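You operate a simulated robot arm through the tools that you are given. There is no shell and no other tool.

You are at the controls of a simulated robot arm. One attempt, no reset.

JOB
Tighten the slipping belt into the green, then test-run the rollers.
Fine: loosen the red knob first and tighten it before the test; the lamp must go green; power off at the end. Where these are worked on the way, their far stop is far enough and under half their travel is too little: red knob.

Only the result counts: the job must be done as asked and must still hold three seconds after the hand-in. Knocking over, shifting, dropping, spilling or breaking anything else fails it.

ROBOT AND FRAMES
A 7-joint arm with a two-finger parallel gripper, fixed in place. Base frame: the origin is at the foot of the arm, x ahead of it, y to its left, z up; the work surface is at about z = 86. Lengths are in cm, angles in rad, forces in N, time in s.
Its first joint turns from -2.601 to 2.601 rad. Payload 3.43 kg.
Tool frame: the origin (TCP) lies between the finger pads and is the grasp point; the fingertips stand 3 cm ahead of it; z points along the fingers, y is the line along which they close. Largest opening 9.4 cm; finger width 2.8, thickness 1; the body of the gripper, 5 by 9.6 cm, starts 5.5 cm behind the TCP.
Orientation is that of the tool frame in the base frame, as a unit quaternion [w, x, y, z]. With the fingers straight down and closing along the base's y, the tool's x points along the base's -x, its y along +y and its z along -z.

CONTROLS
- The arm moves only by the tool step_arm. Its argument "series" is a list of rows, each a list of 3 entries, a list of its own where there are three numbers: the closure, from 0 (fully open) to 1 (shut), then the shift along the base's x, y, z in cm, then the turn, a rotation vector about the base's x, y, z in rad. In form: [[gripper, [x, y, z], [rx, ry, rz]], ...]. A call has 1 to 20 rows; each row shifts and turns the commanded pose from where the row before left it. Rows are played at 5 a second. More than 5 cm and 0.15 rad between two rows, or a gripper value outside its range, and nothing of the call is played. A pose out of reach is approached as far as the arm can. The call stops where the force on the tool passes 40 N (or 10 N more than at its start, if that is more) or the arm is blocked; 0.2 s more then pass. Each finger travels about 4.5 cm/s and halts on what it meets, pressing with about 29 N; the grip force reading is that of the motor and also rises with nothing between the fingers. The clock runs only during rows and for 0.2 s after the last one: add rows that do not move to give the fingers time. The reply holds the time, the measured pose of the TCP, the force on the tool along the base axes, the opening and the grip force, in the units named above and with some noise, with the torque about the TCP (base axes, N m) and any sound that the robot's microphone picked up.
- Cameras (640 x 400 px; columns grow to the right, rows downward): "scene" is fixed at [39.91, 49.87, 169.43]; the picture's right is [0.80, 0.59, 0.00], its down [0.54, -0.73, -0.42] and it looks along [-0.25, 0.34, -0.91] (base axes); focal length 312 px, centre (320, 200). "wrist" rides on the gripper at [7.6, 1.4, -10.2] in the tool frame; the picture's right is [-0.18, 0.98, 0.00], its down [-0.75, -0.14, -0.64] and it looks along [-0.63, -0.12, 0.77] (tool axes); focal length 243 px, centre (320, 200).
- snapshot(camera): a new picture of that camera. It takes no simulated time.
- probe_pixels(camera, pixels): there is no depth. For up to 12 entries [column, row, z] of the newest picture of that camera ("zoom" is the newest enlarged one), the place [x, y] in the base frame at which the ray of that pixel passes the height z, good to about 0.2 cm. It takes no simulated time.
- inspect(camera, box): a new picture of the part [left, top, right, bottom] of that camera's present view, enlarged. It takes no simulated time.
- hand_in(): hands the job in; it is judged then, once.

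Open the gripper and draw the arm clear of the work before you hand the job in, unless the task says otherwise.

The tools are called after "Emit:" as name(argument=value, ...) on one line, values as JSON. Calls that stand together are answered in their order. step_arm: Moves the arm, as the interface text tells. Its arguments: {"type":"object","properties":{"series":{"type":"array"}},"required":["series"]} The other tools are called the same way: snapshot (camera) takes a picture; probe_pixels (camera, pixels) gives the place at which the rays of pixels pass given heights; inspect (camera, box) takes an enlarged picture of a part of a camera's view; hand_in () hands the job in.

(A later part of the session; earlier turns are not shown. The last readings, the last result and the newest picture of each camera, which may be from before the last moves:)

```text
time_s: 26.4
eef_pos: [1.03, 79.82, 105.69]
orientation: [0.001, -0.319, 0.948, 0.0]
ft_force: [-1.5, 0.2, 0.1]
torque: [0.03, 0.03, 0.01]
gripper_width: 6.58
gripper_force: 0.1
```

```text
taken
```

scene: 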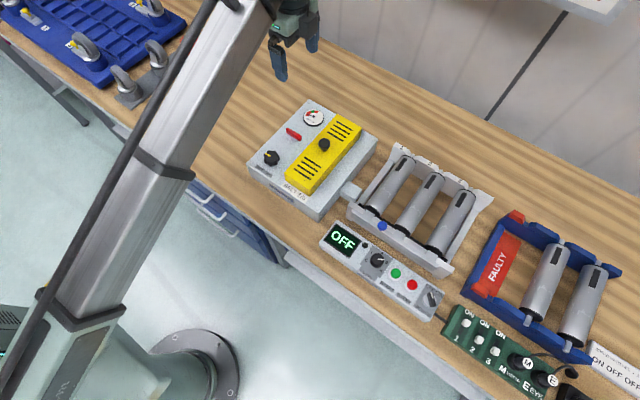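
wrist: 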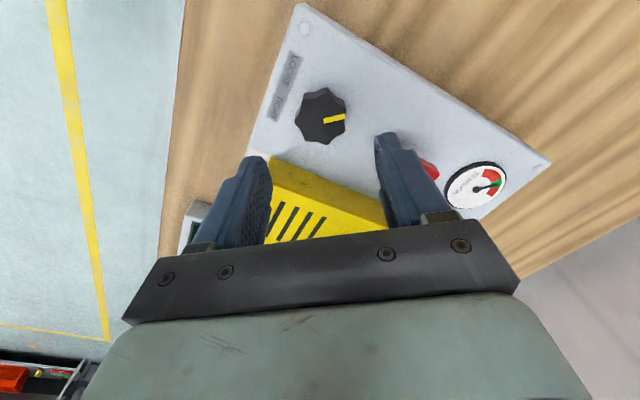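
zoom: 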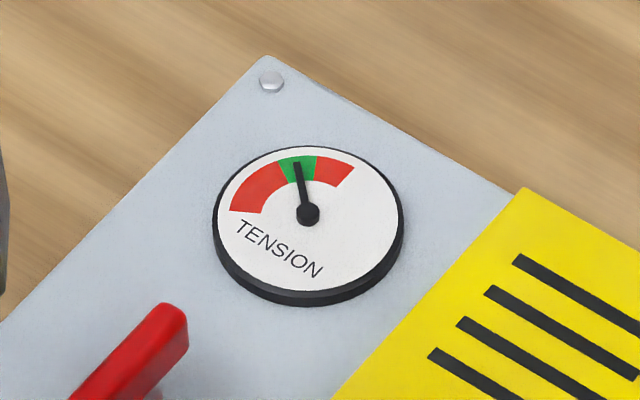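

The tension holds in green. Now I go back over the red wing at (1.08, 90.0), turning the yaw to about 1.58 so the fingers straddle the wing.

Emit:
step_arm(series=[[0.4, [0, 1.5, 0], [0, 0, 0.13]], [0.4, [0, 1.5, 0], [0, 0, 0.13]], [0.4, [0, 1.5, 0], [0, 0, 0.13]], [0.4, [0, 1.5, 0], [0, 0, 0.13]], [0.4, [0, 1.5, 0], [0, 0, 0.13]], [0.4, [0, 1.5, 0], [0, 0, 0.13]], [0.4, [0.05, 1.15, 0], [0, 0, 0.15]], [0.4, [0, 0, 0], [0, 0, 0]], [0.4, [0, 0, 0], [0, 0, 0]]])

Emit:
snapshot(camera="wrist")

Emit:
inspect(camera="scene", box=[235, 90, 395, 215])

```text
time_s: 28.4
eef_pos: [1.0, 90.06, 105.67]
orientation: [0.0, 0.71, -0.704, 0.001]
ft_force: [0.1, -1.1, 0.3]
torque: [0.03, 0.01, -0.01]
gripper_width: 5.63
gripper_force: 0.0
```

```text
taken
```

wrist: 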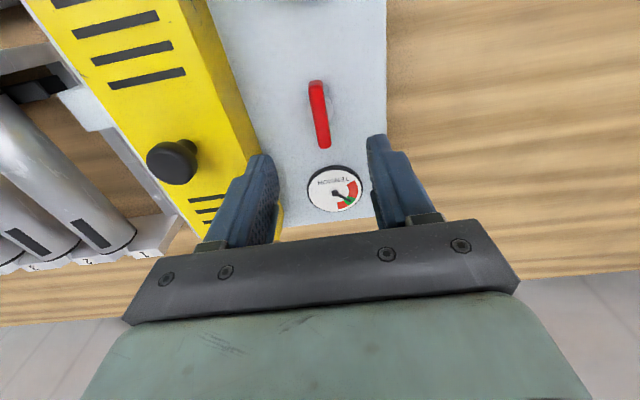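

```text
3.20 times, centred on (315, 152) of scene
```

zoom: 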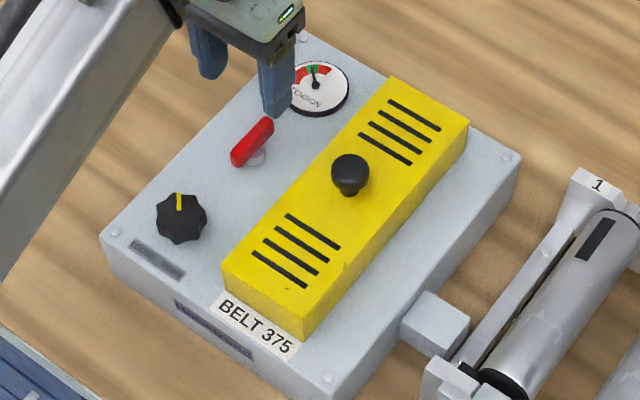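

The wing at (320,115) is in line with the fingers. I descend to z≈98.45 and close on it.

Emit:
step_arm(series=[[0.4, [0.05, -0.03, -3], [0, 0, 0]], [0.4, [0, 0, -2.5], [0, 0, 0]], [0.4, [0, 0, -1.75], [0, 0, 0]], [0.4, [0, 0, 0], [0, 0, 0]], [0.8, [0, 0, 0], [0, 0, 0]], [1, [0, 0, 0], [0, 0, 0]], [1, [0, 0, 0], [0, 0, 0]], [1, [0, 0, 0], [0, 0, 0]], [1, [0, 0, 0], [0, 0, 0]]])

Emit:
snapshot(camera="wrist")

```text
time_s: 30.4
eef_pos: [0.99, 90.03, 98.32]
orientation: [0.0, 0.71, -0.704, 0.0]
ft_force: [-6.8, -0.7, -0.9]
torque: [0.18, 0.06, -0.71]
gripper_width: 1.18
gripper_force: 45.2
```

```text
taken
```

wrist: 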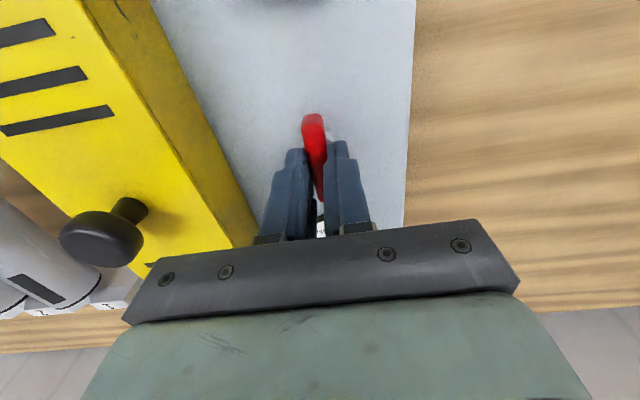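

The wing is held (1.18 cm). I turn clockwise to tighten, 1.4 rad first.

Emit:
step_arm(series=[[1, [0, 0, 0], [0, 0, -0.1]], [1, [0, 0, 0], [0, 0, -0.1]], [1, [0, 0, 0], [0, 0, -0.1]], [1, [0, 0, 0], [0, 0, -0.1]], [1, [0, 0, 0], [0, 0, -0.1]], [1, [0, 0, 0], [0, 0, -0.1]], [1, [0, 0, 0], [0, 0, -0.1]], [1, [0, 0, 0], [0, 0, -0.1]], [1, [0, 0, 0], [0, 0, -0.1]], [1, [0, 0, 0], [0, 0, -0.1]], [1, [0, 0, 0], [0, 0, -0.1]], [1, [0, 0, 0], [0, 0, -0.1]], [1, [0, 0, 0], [0, 0, -0.1]], [1, [0, 0, 0], [0, 0, -0.1]], [1, [0, 0, 0], [0, 0, 0]]])

Emit:
snapshot(camera="wrist")

Emit:
inspect(camera="scene", box=[255, 100, 335, 170])

```text
time_s: 33.6
eef_pos: [1.19, 90.0, 98.29]
orientation: [0.0, -0.089, 0.996, -0.001]
ft_force: [-0.7, -3.7, -4.3]
torque: [-0.15, 0.32, -0.01]
gripper_width: 1.19
gripper_force: 45.1
```

```text
taken
```

wrist: 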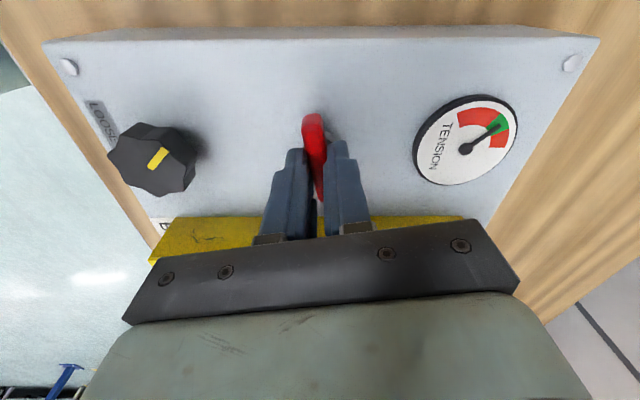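

```text
5.71 times, centred on (295, 135) of scene
```

zoom: 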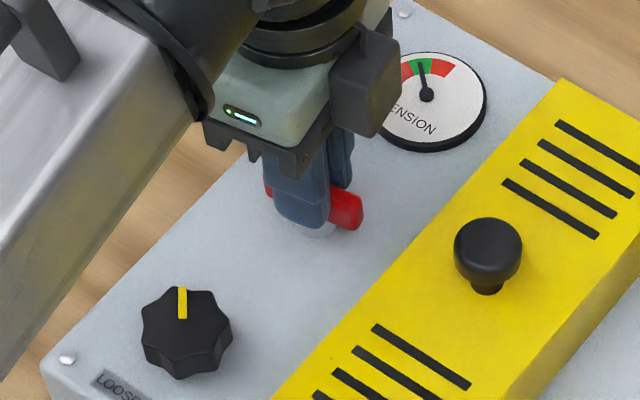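

The needle stays green. I turn on with small steps until the clockwise stop is felt.

Emit:
step_arm(series=[[1, [0, 0, 0], [0, 0, -0.06]], [1, [0, 0, 0], [0, 0, -0.06]], [1, [0, 0, 0], [0, 0, -0.06]], [1, [0, 0, 0], [0, 0, -0.06]], [1, [0, 0, 0], [0, 0, 0]]])

Emit:
snapshot(camera="wrist")

```text
time_s: 34.8
eef_pos: [1.06, 89.99, 98.26]
orientation: [0.001, 0.03, 1.0, 0.0]
ft_force: [3.9, -7.7, -2.1]
torque: [-0.14, -0.21, 1.48]
gripper_width: 1.32
gripper_force: 45.1
```

```text
taken
```

wrist: 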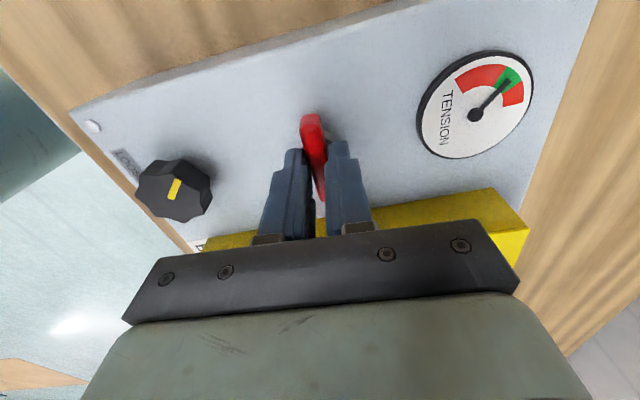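

Torque z +1.48 and slight prying (1.32) show the tight stop is reached. I back off 0.05, open and rise clear.

Emit:
step_arm(series=[[1, [0, 0, 0], [0, 0, 0.05]], [0.5, [0, 0, 0], [0, 0, 0]], [0.5, [0, 0, 0], [0, 0, 0]], [0.5, [0, 0, 0], [0, 0, 0]], [0.5, [0, 0, 2], [0, 0, 0]], [0.5, [0, 0, 4], [0, 0, 0]], [0.5, [0, 0, 5], [0, 0, 0]], [0.5, [0, 0, 5], [0, 0, 0]], [0.5, [0, 0, 0], [0, 0, 0]]])

Emit:
snapshot(camera="wrist")

Emit:
inspect(camera="scene", box=[235, 90, 395, 215])

Emit:
inspect(camera="scene", box=[310, 210, 450, 325])

```text
time_s: 36.8
eef_pos: [0.99, 90.12, 114.27]
orientation: [0.0, 0.006, 1.0, 0.0]
ft_force: [0.3, 0.3, 0.1]
torque: [0.0, 0.02, -0.01]
gripper_width: 4.71
gripper_force: 0.1
```

```text
taken
```

wrist: 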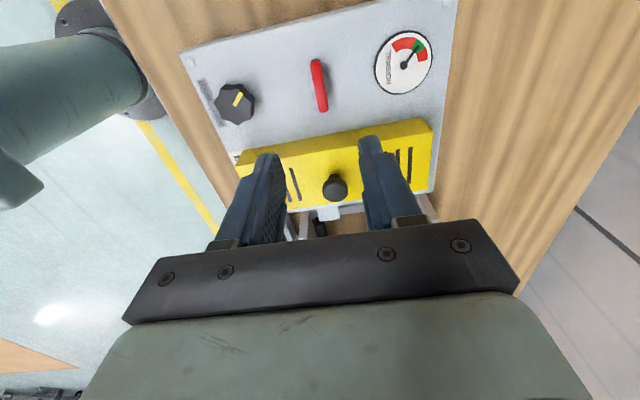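

```text
3.20 times, centred on (315, 152) of scene
```

zoom: 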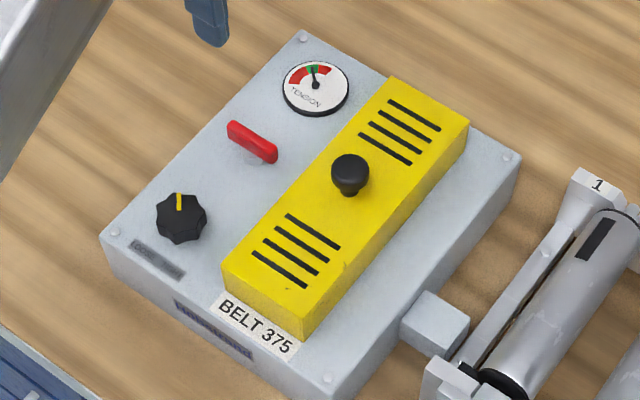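

```text
3.48 times, centred on (380, 268) of scene
```

zoom: 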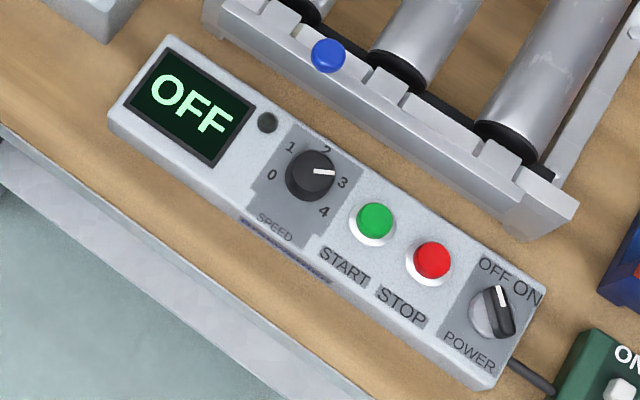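

Red wing is tight, needle green. Now I move to the control panel (POWER near (54.5, 74.3), START near (45, 74.3)) at safe height for a closer view.

Emit:
step_arm(series=[[0.5, [4, -1.1, 0], [0, 0, 0]], [0.5, [4, -1.1, 0], [0, 0, 0]], [0.5, [4, -1.1, 0], [0, 0, 0]], [0.5, [4, -1.1, 0], [0, 0, 0]], [0.5, [4, -1.1, 0], [0, 0, 0]], [0.5, [4, -1.1, 0], [0, 0, 0]], [0.5, [4, -1.1, 0], [0, 0, 0]], [0.5, [4, -1.1, 0], [0, 0, 0]], [0.5, [4, -1.1, 0], [0, 0, 0]], [0.5, [4, -1.1, 0], [0, 0, 0]], [0.5, [4, -1.4, 0], [0, 0, 0]], [0.5, [4, -1.4, 0], [0, 0, 0]], [0.5, [1, -1, 0], [0, 0, 0]], [0.5, [0, 0, 0], [0, 0, 0]], [0.5, [0, 0, 0], [0, 0, 0]]])

Emit:
snapshot(camera="wrist")

Emit:
snapshot(camera="scene")

```text
time_s: 40.0
eef_pos: [50.08, 75.14, 114.49]
orientation: [0.0, 0.005, 1.0, -0.001]
ft_force: [0.0, 0.5, 0.0]
torque: [-0.01, 0.01, -0.02]
gripper_width: 4.72
gripper_force: 0.1
```

```text
taken
```

wrist: 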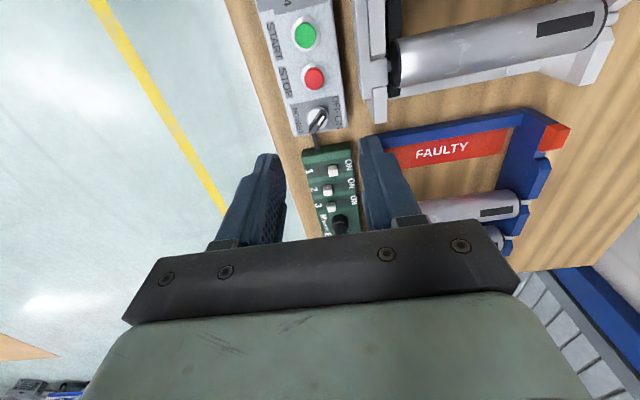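

```text
taken
```

scene: 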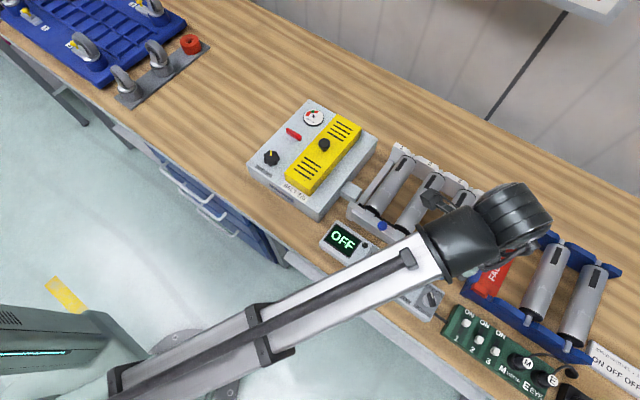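

Emit:
inspect(camera="wrist", box=[240, 0, 400, 150])

Emit:
inspect(camera="scene", box=[400, 270, 460, 330])

Emit:
probe_pixels(camera="wrist", pixels=[[317, 119, 90], [317, 119, 92], [314, 77, 90], [314, 77, 92], [305, 36, 90], [305, 36, 92]])

Emit:
probe_pixels(camera="scene", pixels=[[430.5, 299.5, 90], [430.5, 299.5, 92], [412.2, 285.3, 90], [412.2, 285.3, 92], [395.8, 273.8, 90], [395.8, 273.8, 92]])

```text
2.67 times, centred on (320, 75) of wrist
```

zoom: 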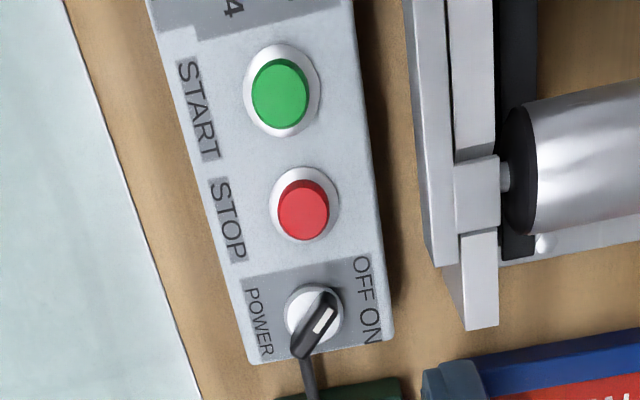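

```text
6.67 times, centred on (430, 300) of scene
```

zoom: 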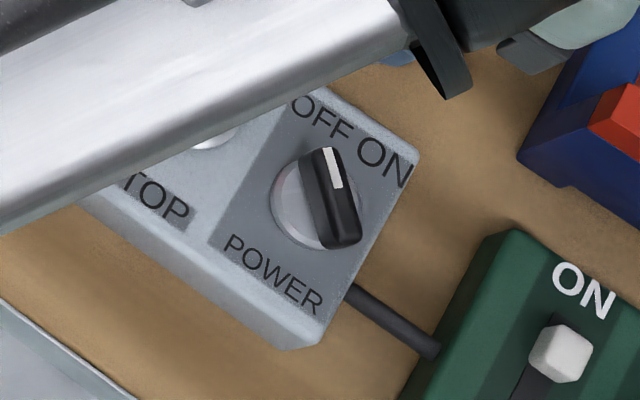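

```text
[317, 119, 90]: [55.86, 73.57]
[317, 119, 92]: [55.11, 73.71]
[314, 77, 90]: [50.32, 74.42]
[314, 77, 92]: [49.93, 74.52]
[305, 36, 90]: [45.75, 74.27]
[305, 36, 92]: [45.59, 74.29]
```

```text
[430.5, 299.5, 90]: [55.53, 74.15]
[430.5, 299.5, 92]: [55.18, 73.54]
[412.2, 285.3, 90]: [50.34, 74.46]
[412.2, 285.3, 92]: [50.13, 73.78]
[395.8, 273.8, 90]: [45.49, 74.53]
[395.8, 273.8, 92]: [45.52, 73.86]
```

START ≈ (45.6, 74.3, 91), STOP ≈ (50.2, 74.3, 91), POWER bar ≈ (55.2, 73.7, 91.7) pointing to OFF. I check the roller frame's height near the panel to be sure the gripper body clears it.

Emit:
probe_pixels(camera="wrist", pixels=[[386.3, 122, 90], [386.3, 122, 95], [386.3, 122, 98], [395, 62, 92], [395, 62, 97]])

Emit:
probe_pixels(camera="scene", pixels=[[453.7, 267.2, 90], [453.7, 267.2, 95], [453.7, 267.2, 98], [432, 238, 92], [432, 238, 97], [444, 308, 88]])

```text
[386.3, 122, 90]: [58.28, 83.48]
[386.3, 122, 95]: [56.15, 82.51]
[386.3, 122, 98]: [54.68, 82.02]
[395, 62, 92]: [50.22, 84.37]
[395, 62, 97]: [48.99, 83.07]
```

```text
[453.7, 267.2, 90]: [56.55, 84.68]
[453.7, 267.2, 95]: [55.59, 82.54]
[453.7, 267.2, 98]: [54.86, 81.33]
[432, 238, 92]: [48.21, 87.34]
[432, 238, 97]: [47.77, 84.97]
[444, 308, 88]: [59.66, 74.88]
```

The frame rail is at y≈82, top z≈95.5, well clear. I move above POWER with yaw −0.72 so the fingers will straddle the bar.

Emit:
step_arm(series=[[0.5, [1.7, -0.5, -2], [0, 0, -0.14]], [0.5, [1.7, -0.5, -2], [0, 0, -0.14]], [0.5, [1.7, -0.4, -2], [0, 0, -0.14]], [0.5, [0, 0, -1], [0, 0, -0.14]], [0.5, [0, 0, 0], [0, 0, -0.15]], [0.5, [0, 0, 0], [0, 0, 0]], [0.5, [0, 0, 0], [0, 0, 0]]])

Emit:
snapshot(camera="wrist")

Emit:
snapshot(camera="scene")

```text
time_s: 41.6
eef_pos: [55.21, 73.86, 107.35]
orientation: [0.0, 0.353, 0.936, 0.0]
ft_force: [0.8, -0.6, -0.4]
torque: [-0.01, -0.01, 0.04]
gripper_width: 4.7
gripper_force: 0.0
```

```text
taken
```

wrist: 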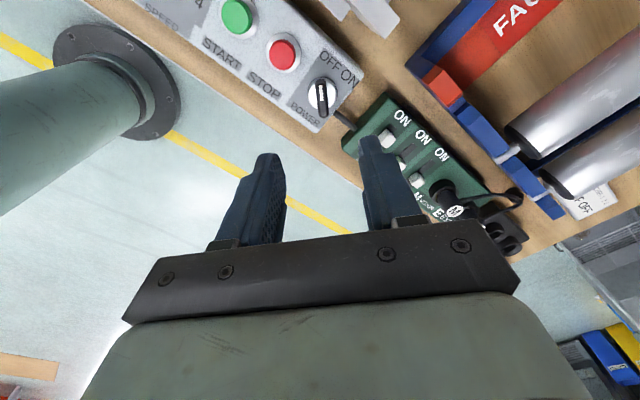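

```text
taken
```

scene: 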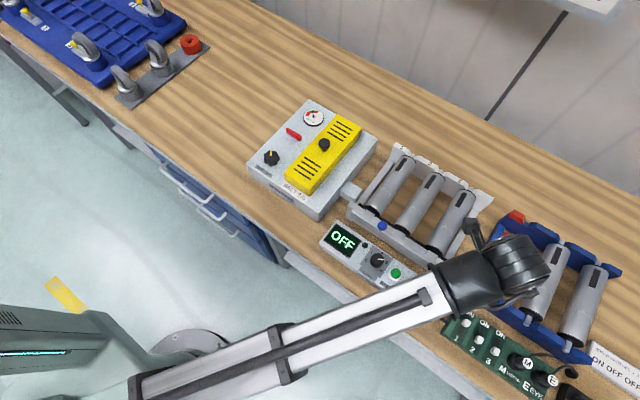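

The yaw command is reached. I zoom on the POWER knob near (322,98) to check alignment.

Emit:
inspect(camera="wrist", box=[260, 40, 380, 140])

Emit:
probe_pixels(camera="wrist", pixels=[[322, 98, 90], [322, 98, 92], [322, 98, 93], [322, 80, 92], [321, 118, 92]])

```text
4.00 times, centred on (320, 90) of wrist
```

zoom: 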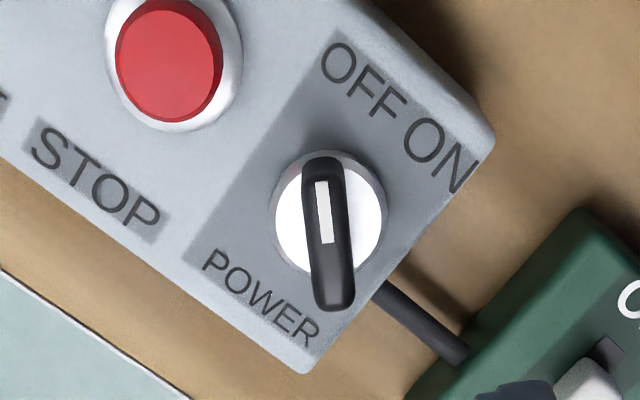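

```text
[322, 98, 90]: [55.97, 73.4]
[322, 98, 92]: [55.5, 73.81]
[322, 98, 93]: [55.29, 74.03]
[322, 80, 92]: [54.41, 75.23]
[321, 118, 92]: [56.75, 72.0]
```

The bar is at about 135° (OFF), centre ≈ (55.4, 73.7). Before gripping I test in the air whether the wrist can turn a further 1.6 rad clockwise.

Emit:
step_arm(series=[[0.5, [0.1, -0.1, 0], [0, 0, -0.07]], [0.5, [0, 0, 0], [0, 0, -0.15]], [0.5, [0, 0, 0], [0, 0, -0.15]], [0.5, [0, 0, 0], [0, 0, -0.15]], [0.5, [0, 0, 0], [0, 0, -0.15]], [0.5, [0, 0, 0], [0, 0, -0.15]], [0.5, [0, 0, 0], [0, 0, -0.15]], [0.5, [0, 0, 0], [0, 0, -0.15]], [0.5, [0, 0, 0], [0, 0, -0.15]], [0.5, [0, 0, 0], [0, 0, -0.15]], [0.5, [0, 0, 0], [0, 0, -0.15]], [0.5, [0, 0, 0], [0, 0, -0.15]], [0.5, [0, 0, 0], [0, 0, 0]], [0.5, [0, 0, 0], [0, 0, 0]]])

Emit:
snapshot(camera="wrist")

Emit:
snapshot(camera="scene")

```text
time_s: 44.6
eef_pos: [55.39, 73.74, 107.3]
orientation: [0.0, 0.852, 0.524, 0.0]
ft_force: [0.3, -0.4, 0.2]
torque: [0.05, -0.01, -0.01]
gripper_width: 4.68
gripper_force: 0.0
out of reach, approached as far as the arm can: row 10, 11, 12
```

```text
taken
```

wrist: 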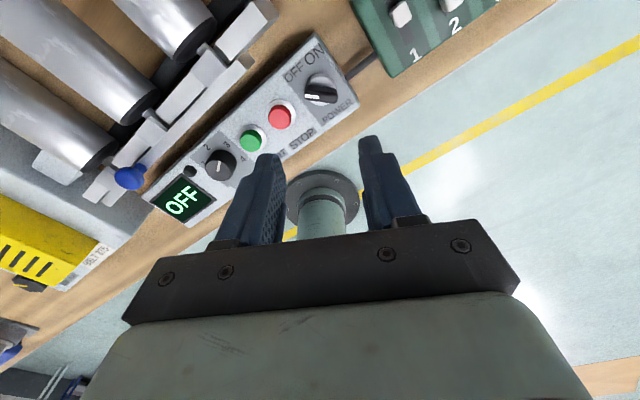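

```text
taken
```

scene: 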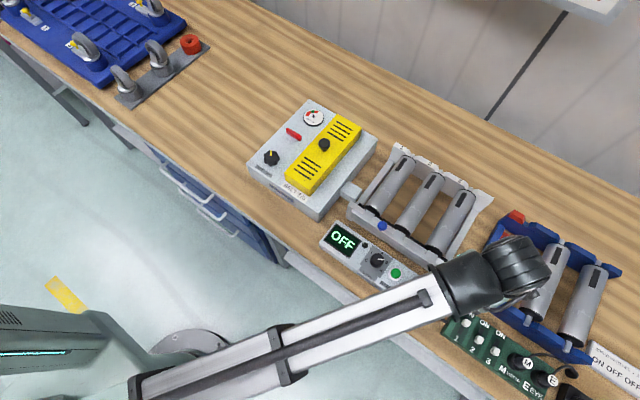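

Clockwise limit is yaw ≈ −2.04, not enough for 90°. I instead use the opposite grip (yaw ≈ +2.36), so I rotate counter-clockwise in the air.

Emit:
step_arm(series=[[0.5, [0, 0, 0], [0, 0, 0.15]], [0.5, [0, 0, 0], [0, 0, 0.15]], [0.5, [0, 0, 0], [0, 0, 0.15]], [0.5, [0, 0, 0], [0, 0, 0.15]], [0.5, [0, 0, 0], [0, 0, 0.15]], [0.5, [0, 0, 0], [0, 0, 0.15]], [0.5, [0, 0, 0], [0, 0, 0.15]], [0.5, [0, 0, 0], [0, 0, 0.15]], [0.5, [0, 0, 0], [0, 0, 0.15]], [0.5, [0, 0, 0], [0, 0, 0.15]], [0.5, [0, 0, 0], [0, 0, 0.15]], [0.5, [0, 0, 0], [0, 0, 0.15]], [0.5, [0, 0, 0], [0, 0, 0.15]], [0.5, [0, 0, 0], [0, 0, 0.15]], [0.5, [0, 0, 0], [0, 0, 0.15]], [0.5, [0, 0, 0], [0, 0, 0.15]], [0.5, [0, 0, 0], [0, 0, 0.15]], [0.5, [0, 0, 0], [0, 0, 0.15]], [0.5, [0, 0, 0], [0, 0, 0.15]], [0.5, [0, 0, 0], [0, 0, 0.15]]])

```text
time_s: 48.8
eef_pos: [55.28, 73.74, 107.27]
orientation: [0.0, -0.463, 0.887, 0.0]
ft_force: [-0.3, -0.2, -0.5]
torque: [0.01, 0.02, -0.04]
gripper_width: 4.71
gripper_force: 0.0
```

Yaw is now +0.96. I continue to +2.36.

Emit:
step_arm(series=[[0.5, [0, 0, 0], [0, 0, 0.14]], [0.5, [0, 0, 0], [0, 0, 0.14]], [0.5, [0, 0, 0], [0, 0, 0.14]], [0.5, [0, 0, 0], [0, 0, 0.14]], [0.5, [0, 0, 0], [0, 0, 0.14]], [0.5, [0, 0, 0], [0, 0, 0.14]], [0.5, [0, 0, 0], [0, 0, 0.14]], [0.5, [0, 0, 0], [0, 0, 0.14]], [0.5, [0, 0, 0], [0, 0, 0.14]], [0.5, [0, 0, 0], [0, 0, 0.13]], [0.5, [0, 0, 0], [0, 0, 0]]])

Emit:
snapshot(camera="wrist")

Emit:
snapshot(camera="scene")

```text
time_s: 51.2
eef_pos: [55.36, 73.66, 107.25]
orientation: [-0.001, 0.923, -0.386, 0.0]
ft_force: [0.0, -0.6, 0.2]
torque: [-0.03, -0.03, -0.01]
gripper_width: 4.68
gripper_force: 0.1
```

```text
taken
```

wrist: 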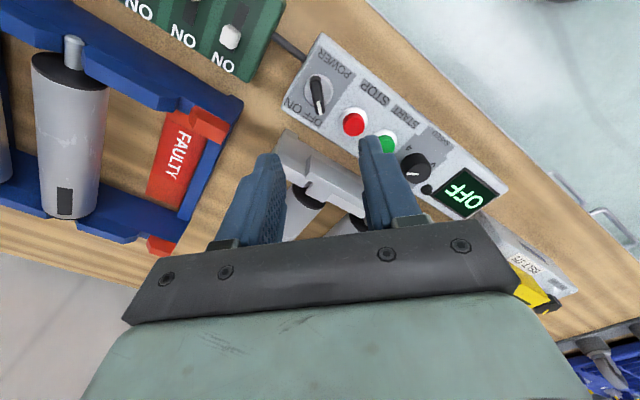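

```text
taken
```

scene: 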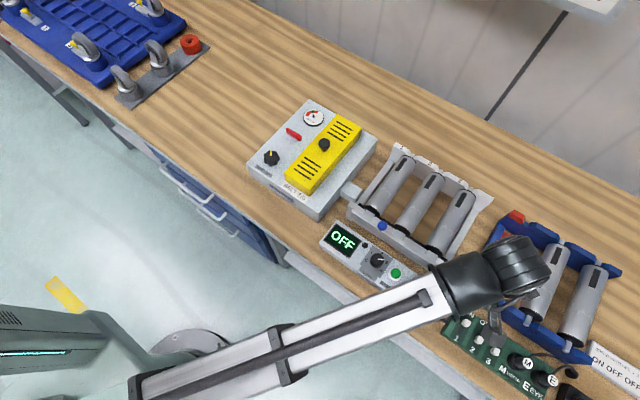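

Yaw 2.35 reached; POWER appears at (318,94). I zoom and probe once more from this side to fix its centre and height.

Emit:
inspect(camera="wrist", box=[260, 40, 380, 140])

Emit:
probe_pixels(camera="wrist", pixels=[[318, 95, 90], [318, 95, 91], [318, 95, 92], [318, 95, 93]])

```text
4.00 times, centred on (320, 90) of wrist
```

zoom: 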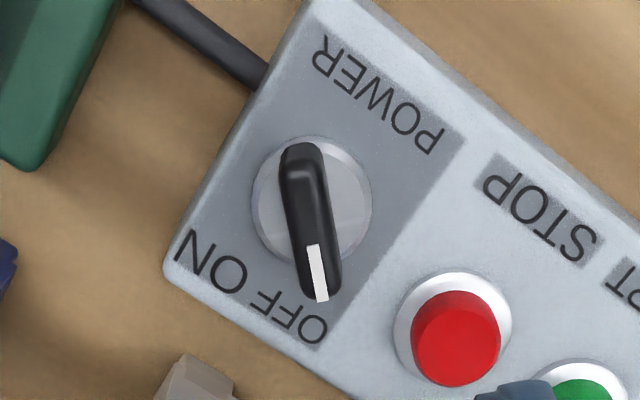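

```text
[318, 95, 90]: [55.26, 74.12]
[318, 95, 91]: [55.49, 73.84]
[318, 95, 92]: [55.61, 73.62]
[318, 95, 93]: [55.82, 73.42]
```

Both views agree: bar centre ≈ (55.5, 73.7), top z≈92, aligned with the fingers. I descend to z≈94 with the 4.7 cm opening.

Emit:
step_arm(series=[[0.5, [0.15, 0.03, -4], [0, 0, 0]], [0.5, [0, 0, -4], [0, 0, 0]], [0.5, [0, 0, -3], [0, 0, 0]], [0.5, [0, 0, -1.5], [0, 0, 0]], [0.5, [0, 0, -0.8], [0, 0, 0]], [0.5, [0, 0, 0], [0, 0, 0]], [0.5, [0, 0, 0], [0, 0, 0]]])

Emit:
snapshot(camera="wrist")

Emit:
snapshot(camera="scene")

```text
time_s: 52.8
eef_pos: [55.44, 73.77, 93.94]
orientation: [0.001, 0.922, -0.386, 0.0]
ft_force: [0.5, -0.5, -0.3]
torque: [-0.01, 0.02, 0.01]
gripper_width: 4.7
gripper_force: 0.0
```

```text
taken
```

wrist: 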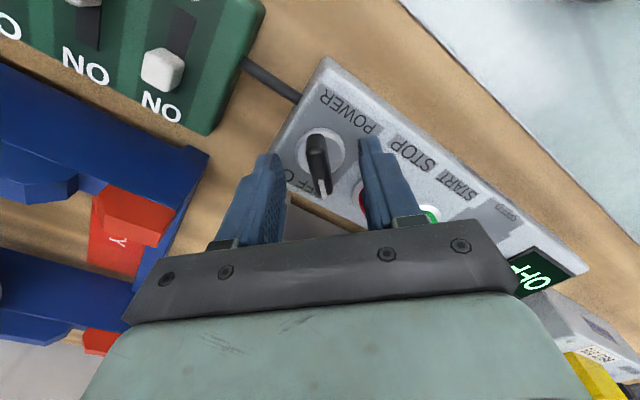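

```text
taken
```

scene: 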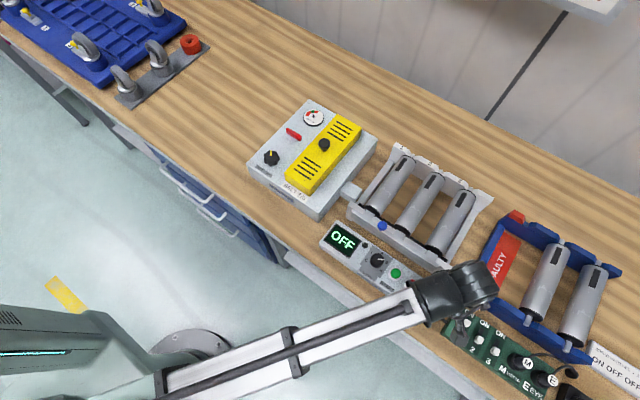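

The bar sits between the fingers at (318,165); the display and lamp are visible in the scene camera. I close the gripper.

Emit:
step_arm(series=[[0.8, [0, 0, 0], [0, 0, 0]], [1, [0, 0, 0], [0, 0, 0]], [1, [0, 0, 0], [0, 0, 0]], [1, [0, 0, 0], [0, 0, 0]], [1, [0, 0, 0], [0, 0, 0]]])

Emit:
snapshot(camera="wrist")

```text
time_s: 54.0
eef_pos: [55.47, 73.88, 94.0]
orientation: [0.0, 0.923, -0.385, -0.001]
ft_force: [-0.5, -0.4, -1.0]
torque: [0.0, 0.02, 0.0]
gripper_width: 1.1
gripper_force: 44.8
```

```text
taken
```

wrist: 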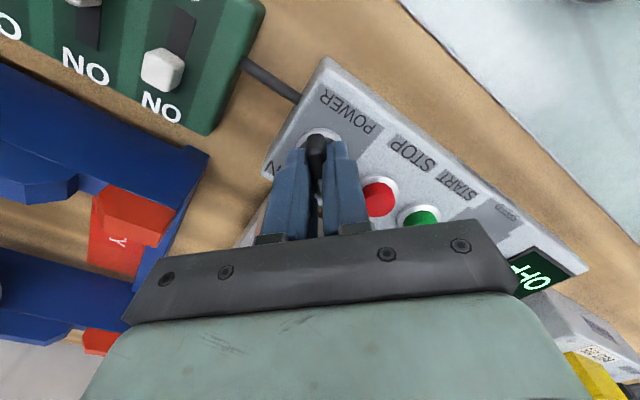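

The bar is gripped at 1.10 cm. I turn clockwise toward ON by 0.8 rad and look at the display.

Emit:
step_arm(series=[[1, [0, 0, 0], [0, 0, -0.1]], [1, [0, 0, 0], [0, 0, -0.1]], [1, [0, 0, 0], [0, 0, -0.1]], [1, [0, 0, 0], [0, 0, -0.1]], [1, [0, 0, 0], [0, 0, -0.1]], [1, [0, 0, 0], [0, 0, -0.1]], [1, [0, 0, 0], [0, 0, -0.1]], [1, [0, 0, 0], [0, 0, -0.1]], [1, [0, 0, 0], [0, 0, 0]]])

Emit:
snapshot(camera="wrist")

Emit:
inspect(camera="scene", box=[310, 210, 410, 290])

```text
time_s: 56.0
eef_pos: [55.47, 73.74, 94.05]
orientation: [0.001, -0.698, 0.716, 0.0]
ft_force: [12.7, 11.9, 8.8]
torque: [-1.09, -0.13, 0.02]
gripper_width: 1.08
gripper_force: 44.5
```

```text
taken
```

wrist: 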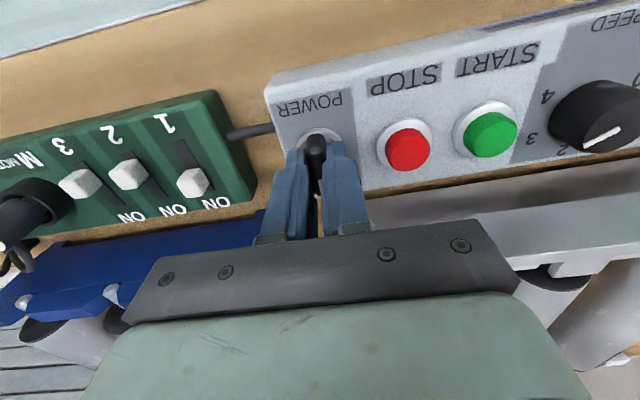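

```text
5.00 times, centred on (360, 250) of scene
```

zoom: 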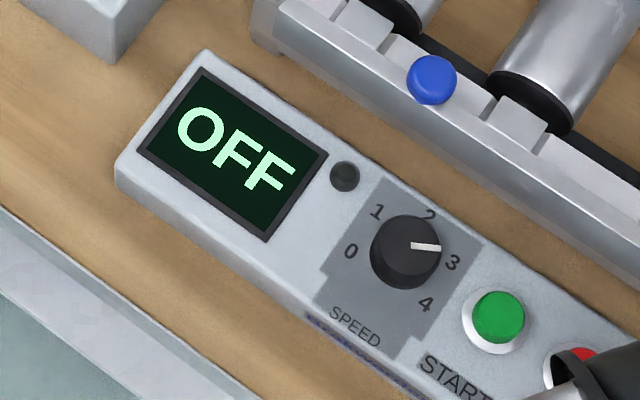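

The knob has turned 0.8 rad freely; display still OFF. I continue clockwise to the ON position with a slight correction for the side load.

Emit:
step_arm(series=[[1, [0.05, 0.05, 0], [0, 0, -0.1]], [1, [0, 0, 0], [0, 0, -0.1]], [1, [0, 0, 0], [0, 0, -0.1]], [1, [0, 0, 0], [0, 0, -0.1]], [1, [0, 0, 0], [0, 0, -0.1]], [1, [0, 0, 0], [0, 0, -0.1]], [1, [0, 0, 0], [0, 0, -0.08]], [1, [0, 0, 0], [0, 0, 0]]])

Emit:
snapshot(camera="wrist")

Emit:
inspect(camera="scene", box=[310, 210, 410, 290])

```text
time_s: 57.8
eef_pos: [55.43, 73.94, 93.94]
orientation: [0.0, -0.421, 0.907, -0.001]
ft_force: [13.5, 7.3, 7.1]
torque: [0.44, -0.6, -0.02]
gripper_width: 1.1
gripper_force: 44.2
```

```text
taken
```

wrist: 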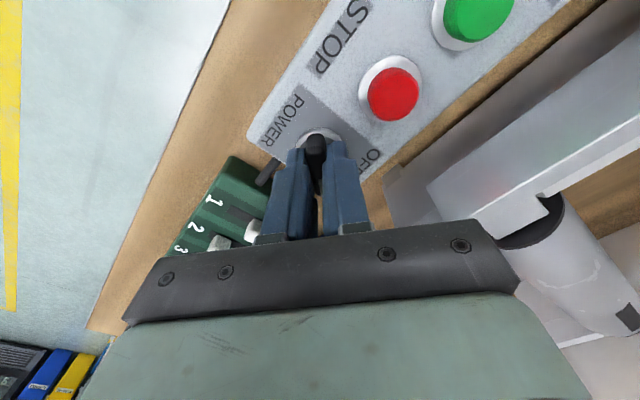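

```text
5.00 times, centred on (360, 250) of scene
```

zoom: 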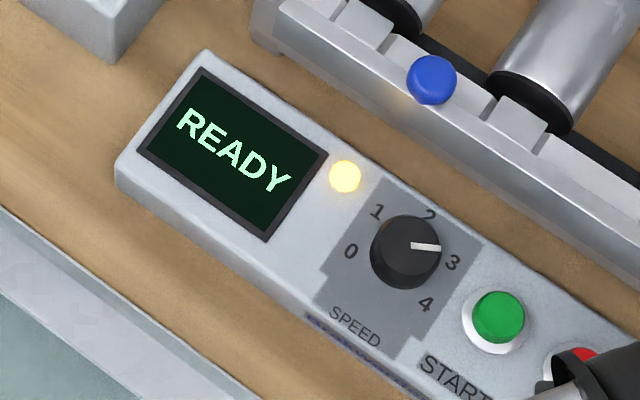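

Display READY and lamp yellow: power is on. I nudge to the ON stop (0.1 rad), then release and rise.

Emit:
step_arm(series=[[1, [0, 0, 0], [0, 0, -0.05]], [1, [0, 0, 0], [0, 0, -0.04]], [1, [0, 0, 0], [0, 0, 0]], [0.5, [0, 0, 0], [0, 0, 0]], [0.5, [0, 0, 0], [0, 0, 0]], [0.5, [0, 0, 0], [0, 0, 0]], [0.5, [0, 0, 2], [0, 0, 0]], [0.5, [0, 0, 4], [0, 0, 0]], [0.5, [0, 0, 2], [0, 0, 0]], [0.5, [0, 0, 0], [0, 0, 0]]])

Emit:
snapshot(camera="wrist")

Emit:
snapshot(camera="scene")

```text
time_s: 60.0
eef_pos: [55.57, 73.68, 102.02]
orientation: [-0.001, -0.38, 0.925, -0.001]
ft_force: [1.1, -0.2, 0.3]
torque: [0.0, 0.01, 0.0]
gripper_width: 4.71
gripper_force: 0.1
```

```text
taken
```

wrist: 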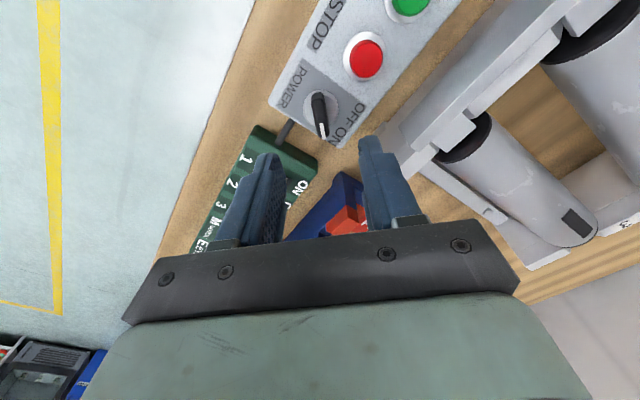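

```text
taken
```

scene: 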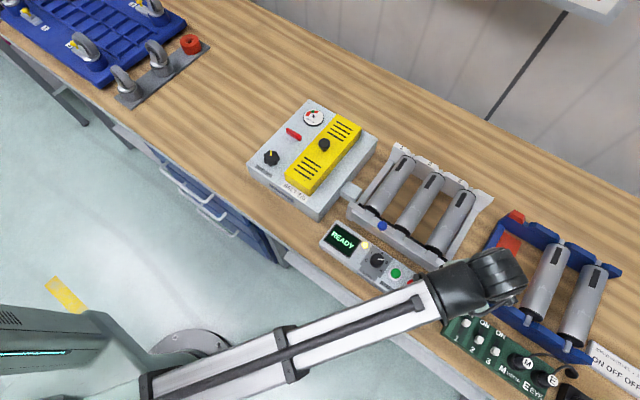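

POWER points to ON. I close the fingers and move above the green START button at (45.6, 74.25).

Emit:
step_arm(series=[[1, [-3.4, 0.2, 0], [0, 0, 0]], [1, [-3.4, 0.2, 0], [0, 0, 0]], [1, [-3.15, 0.17, 0], [0, 0, 0]], [1, [0, 0, 0], [0, 0, 0]], [1, [0, 0, 0], [0, 0, 0]], [1, [0, 0, 0], [0, 0, 0]]])

Emit:
snapshot(camera="wrist")

Emit:
snapshot(camera="scene")

```text
time_s: 61.4
eef_pos: [45.65, 74.29, 102.06]
orientation: [-0.001, -0.38, 0.925, 0.0]
ft_force: [0.0, 0.1, 0.7]
torque: [0.01, 0.01, 0.0]
gripper_width: 0.0
gripper_force: 29.0
```

```text
taken
```

wrist: 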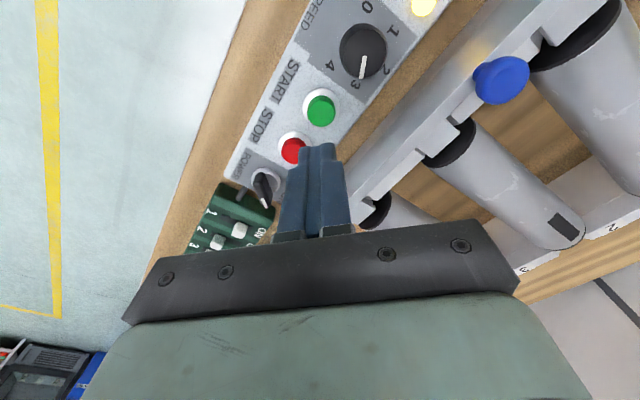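

```text
taken
```

scene: 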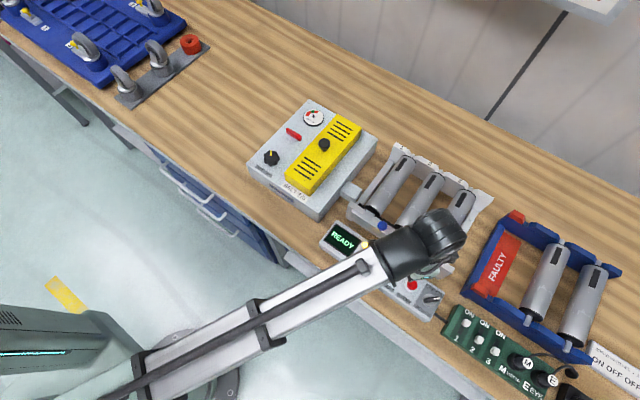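

START shows at (320,108) straight ahead of the closed fingers. I probe it to confirm alignment before pressing.

Emit:
probe_pixels(camera="wrist", pixels=[[320, 108, 90], [320, 108, 91], [320, 108, 92], [293, 149, 91], [372, 48, 92], [265, 186, 92]])

```text
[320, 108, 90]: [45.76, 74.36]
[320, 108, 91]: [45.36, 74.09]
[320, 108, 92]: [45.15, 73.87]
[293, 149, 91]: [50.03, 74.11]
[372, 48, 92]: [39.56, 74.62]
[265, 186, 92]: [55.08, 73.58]
```

START is at about (45.5, 74.2). I descend to tip height ≈92 and then slowly press.

Emit:
step_arm(series=[[1, [-0.1, -0.06, -3], [0, 0, 0]], [1, [0, 0, -2.5], [0, 0, 0]], [1, [0, 0, -1.2], [0, 0, 0]], [1, [0, 0, 0], [0, 0, 0]], [1, [0, 0, -0.2], [0, 0, 0]], [1, [0, 0, -0.2], [0, 0, 0]], [1, [0, 0, -0.2], [0, 0, 0]], [1, [0, 0, 0], [0, 0, 0]]])

Emit:
snapshot(camera="wrist")

Emit:
inspect(camera="scene", box=[310, 210, 410, 290])

```text
time_s: 63.2
eef_pos: [45.52, 74.26, 94.68]
orientation: [0.0, -0.38, 0.925, 0.0]
ft_force: [0.4, 0.3, 0.0]
torque: [0.02, 0.03, 0.01]
gripper_width: 0.0
gripper_force: 28.7
```

```text
taken
```

wrist: 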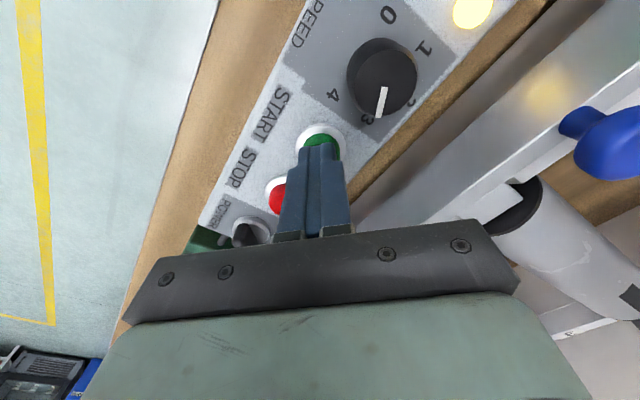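

```text
5.00 times, centred on (360, 250) of scene
```

zoom: 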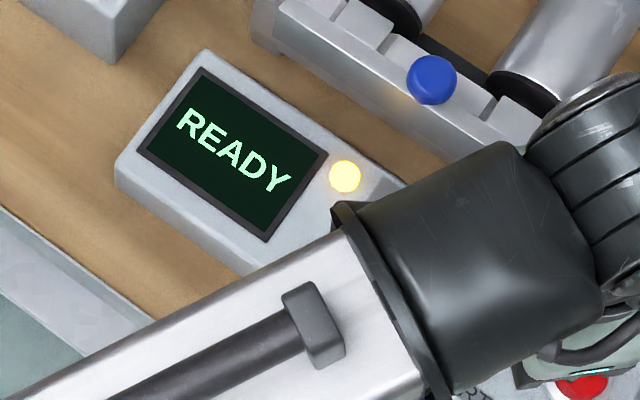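

No contact yet at tip ≈91.7; the display and lamp remain visible. I continue down in small steps.

Emit:
step_arm(series=[[1, [0, 0, -0.2], [0, 0, 0]], [1, [0, 0, -0.2], [0, 0, 0]], [1, [0, 0, -0.15], [0, 0, 0]], [1, [0, 0, -0.15], [0, 0, 0]], [1, [0, 0, 0], [0, 0, 0]]])

Emit:
inspect(camera="scene", box=[310, 210, 410, 290])

```text
time_s: 64.4
eef_pos: [45.54, 74.32, 94.06]
orientation: [0.0, -0.38, 0.925, 0.0]
ft_force: [4.5, -1.9, 10.9]
torque: [-0.04, -0.1, 0.02]
gripper_width: 0.0
gripper_force: 28.6
heard: click
```

```text
5.00 times, centred on (360, 250) of scene
```

zoom: 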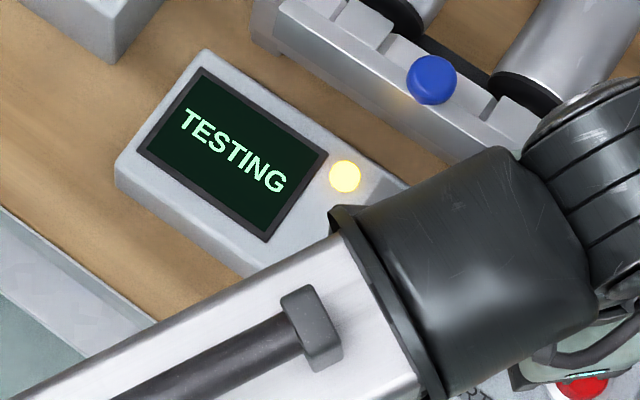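

A click was heard and the display reads TESTING. I release the button by rising and watch the lamp.

Emit:
step_arm(series=[[1, [0, 0, 1], [0, 0, 0]], [1, [0, 0, 3], [0, 0, 0]], [1, [0, 0, 4], [0, 0, 0]], [1, [0, 0, 0], [0, 0, 0]], [1, [0, 0, 0], [0, 0, 0]]])

Emit:
inspect(camera="scene", box=[310, 210, 410, 290])

Emit:
inspect(camera="scene", box=[235, 90, 395, 215])

```text
time_s: 65.6
eef_pos: [45.52, 74.2, 101.97]
orientation: [0.0, -0.38, 0.925, 0.0]
ft_force: [-0.4, 0.2, 0.5]
torque: [-0.05, 0.0, 0.0]
gripper_width: 0.0
gripper_force: 28.9
```

```text
5.00 times, centred on (360, 250) of scene
```

zoom: 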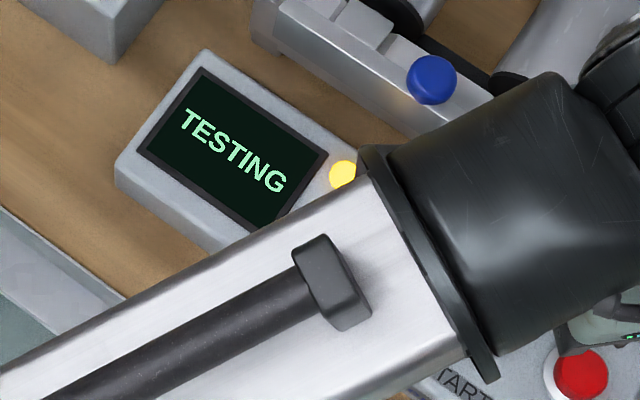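

```text
3.20 times, centred on (315, 152) of scene
```

zoom: 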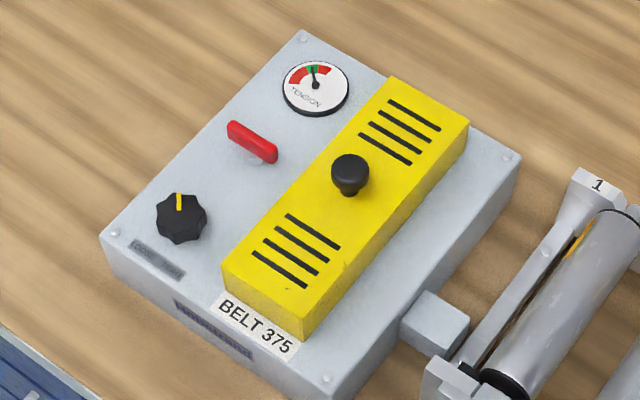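

The rollers run (TESTING). I move above POWER while opening the fingers, and wait for the lamp.

Emit:
step_arm(series=[[0.5, [3.4, -0.2, 0], [0, 0, 0]], [0.5, [3.4, -0.2, 0], [0, 0, 0]], [0.5, [3.2, -0.12, 0], [0, 0, 0]], [0.5, [0, 0, 0], [0, 0, 0]], [0.5, [0, 0, 0], [0, 0, 0]], [0.5, [0, 0, 0], [0, 0, 0]], [0.5, [0, 0, 0], [0, 0, 0]], [0.5, [0, 0, 0], [0, 0, 0]]])

Emit:
inspect(camera="scene", box=[310, 210, 410, 290])

Emit:
snapshot(camera="wrist")

```text
time_s: 67.4
eef_pos: [55.49, 73.93, 102.03]
orientation: [0.0, -0.38, 0.925, 0.0]
ft_force: [0.7, 0.5, 0.8]
torque: [0.01, 0.0, 0.0]
gripper_width: 4.71
gripper_force: 0.1
```

```text
5.00 times, centred on (360, 250) of scene
```

zoom: 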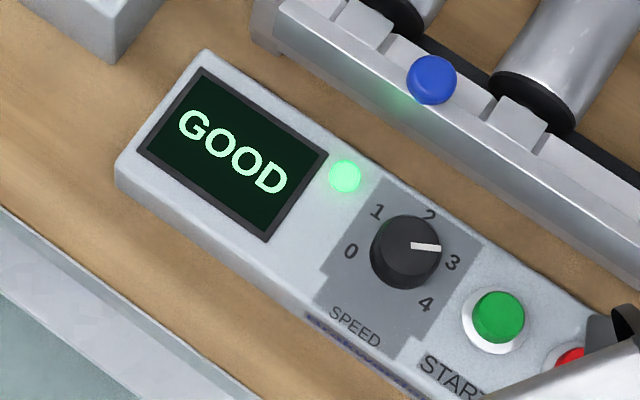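

```text
taken
```

wrist: 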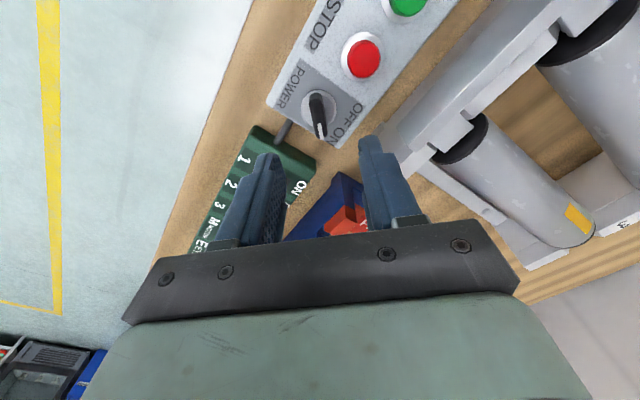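

The display reads GOOD and the lamp is green. I descend on POWER (bar now along 45°, fingers aligned at yaw 0.78).

Emit:
step_arm(series=[[0.5, [0, -0.1, -3], [0, 0, 0]], [0.5, [0, 0, -3], [0, 0, 0]], [0.5, [0, 0, -1.3], [0, 0, 0]], [0.5, [0, 0, -0.75], [0, 0, 0]], [0.5, [0, 0, 0], [0, 0, 0]]])

Emit:
snapshot(camera="wrist")

Emit:
snapshot(camera="scene")

```text
time_s: 68.6
eef_pos: [55.53, 73.74, 94.08]
orientation: [0.0, -0.381, 0.925, 0.0]
ft_force: [-0.7, -0.1, 0.5]
torque: [0.03, -0.01, 0.03]
gripper_width: 4.68
gripper_force: 0.1
```

```text
taken
```

wrist: 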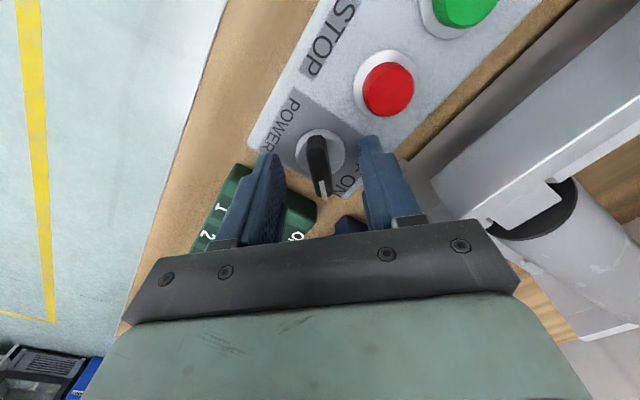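

```text
taken
```

scene: 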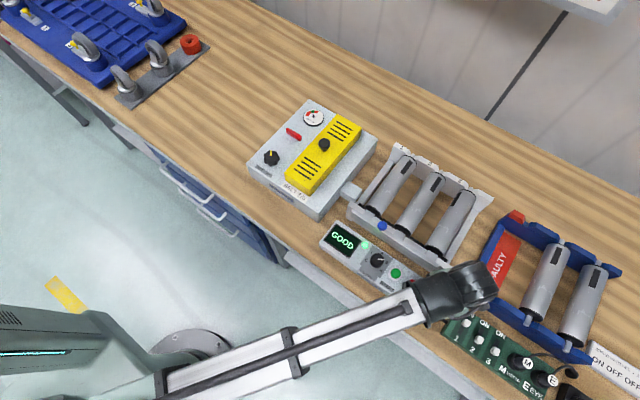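

GOOD and green persist. I close on the POWER bar at (320,165).

Emit:
step_arm(series=[[0.8, [0, 0, 0], [0, 0, 0]], [1, [0, 0, 0], [0, 0, 0]], [1, [0, 0, 0], [0, 0, 0]], [1, [0, 0, 0], [0, 0, 0]], [1, [0, 0, 0], [0, 0, 0.1]], [1, [0, 0, 0], [0, 0, 0.1]], [1, [0, 0, 0], [0, 0, 0.1]], [1, [0, 0, 0], [0, 0, 0.1]], [1, [0, 0, 0], [0, 0, 0.1]], [1, [0, 0, 0], [0, 0, 0.1]], [1, [0, 0, 0], [0, 0, 0.1]], [1, [0, 0, 0], [0, 0, 0.1]], [1, [0, 0, 0], [0, 0, 0]]])

Emit:
snapshot(camera="wrist")

Emit:
inspect(camera="scene", box=[310, 210, 410, 290])

```text
time_s: 71.4
eef_pos: [55.59, 73.67, 93.99]
orientation: [-0.002, 0.711, -0.703, 0.001]
ft_force: [9.9, 8.2, 13.6]
torque: [-1.04, -0.07, -0.02]
gripper_width: 1.08
gripper_force: 44.3
```

```text
taken
```

wrist: 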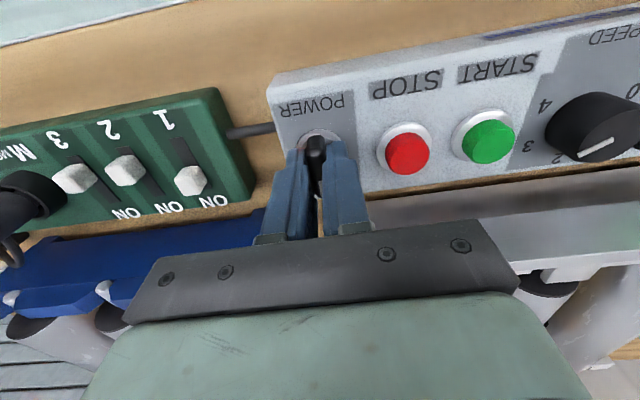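

```text
5.00 times, centred on (360, 250) of scene
```

zoom: 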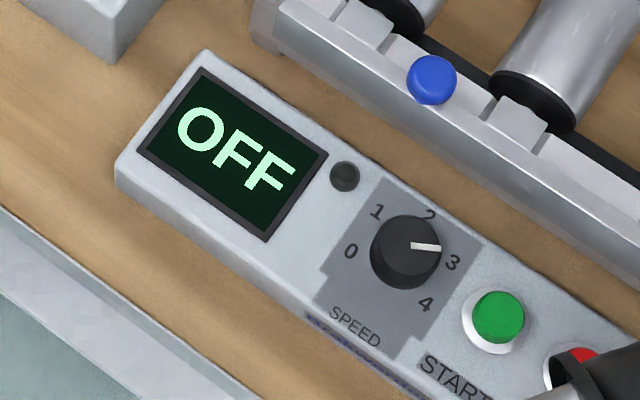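

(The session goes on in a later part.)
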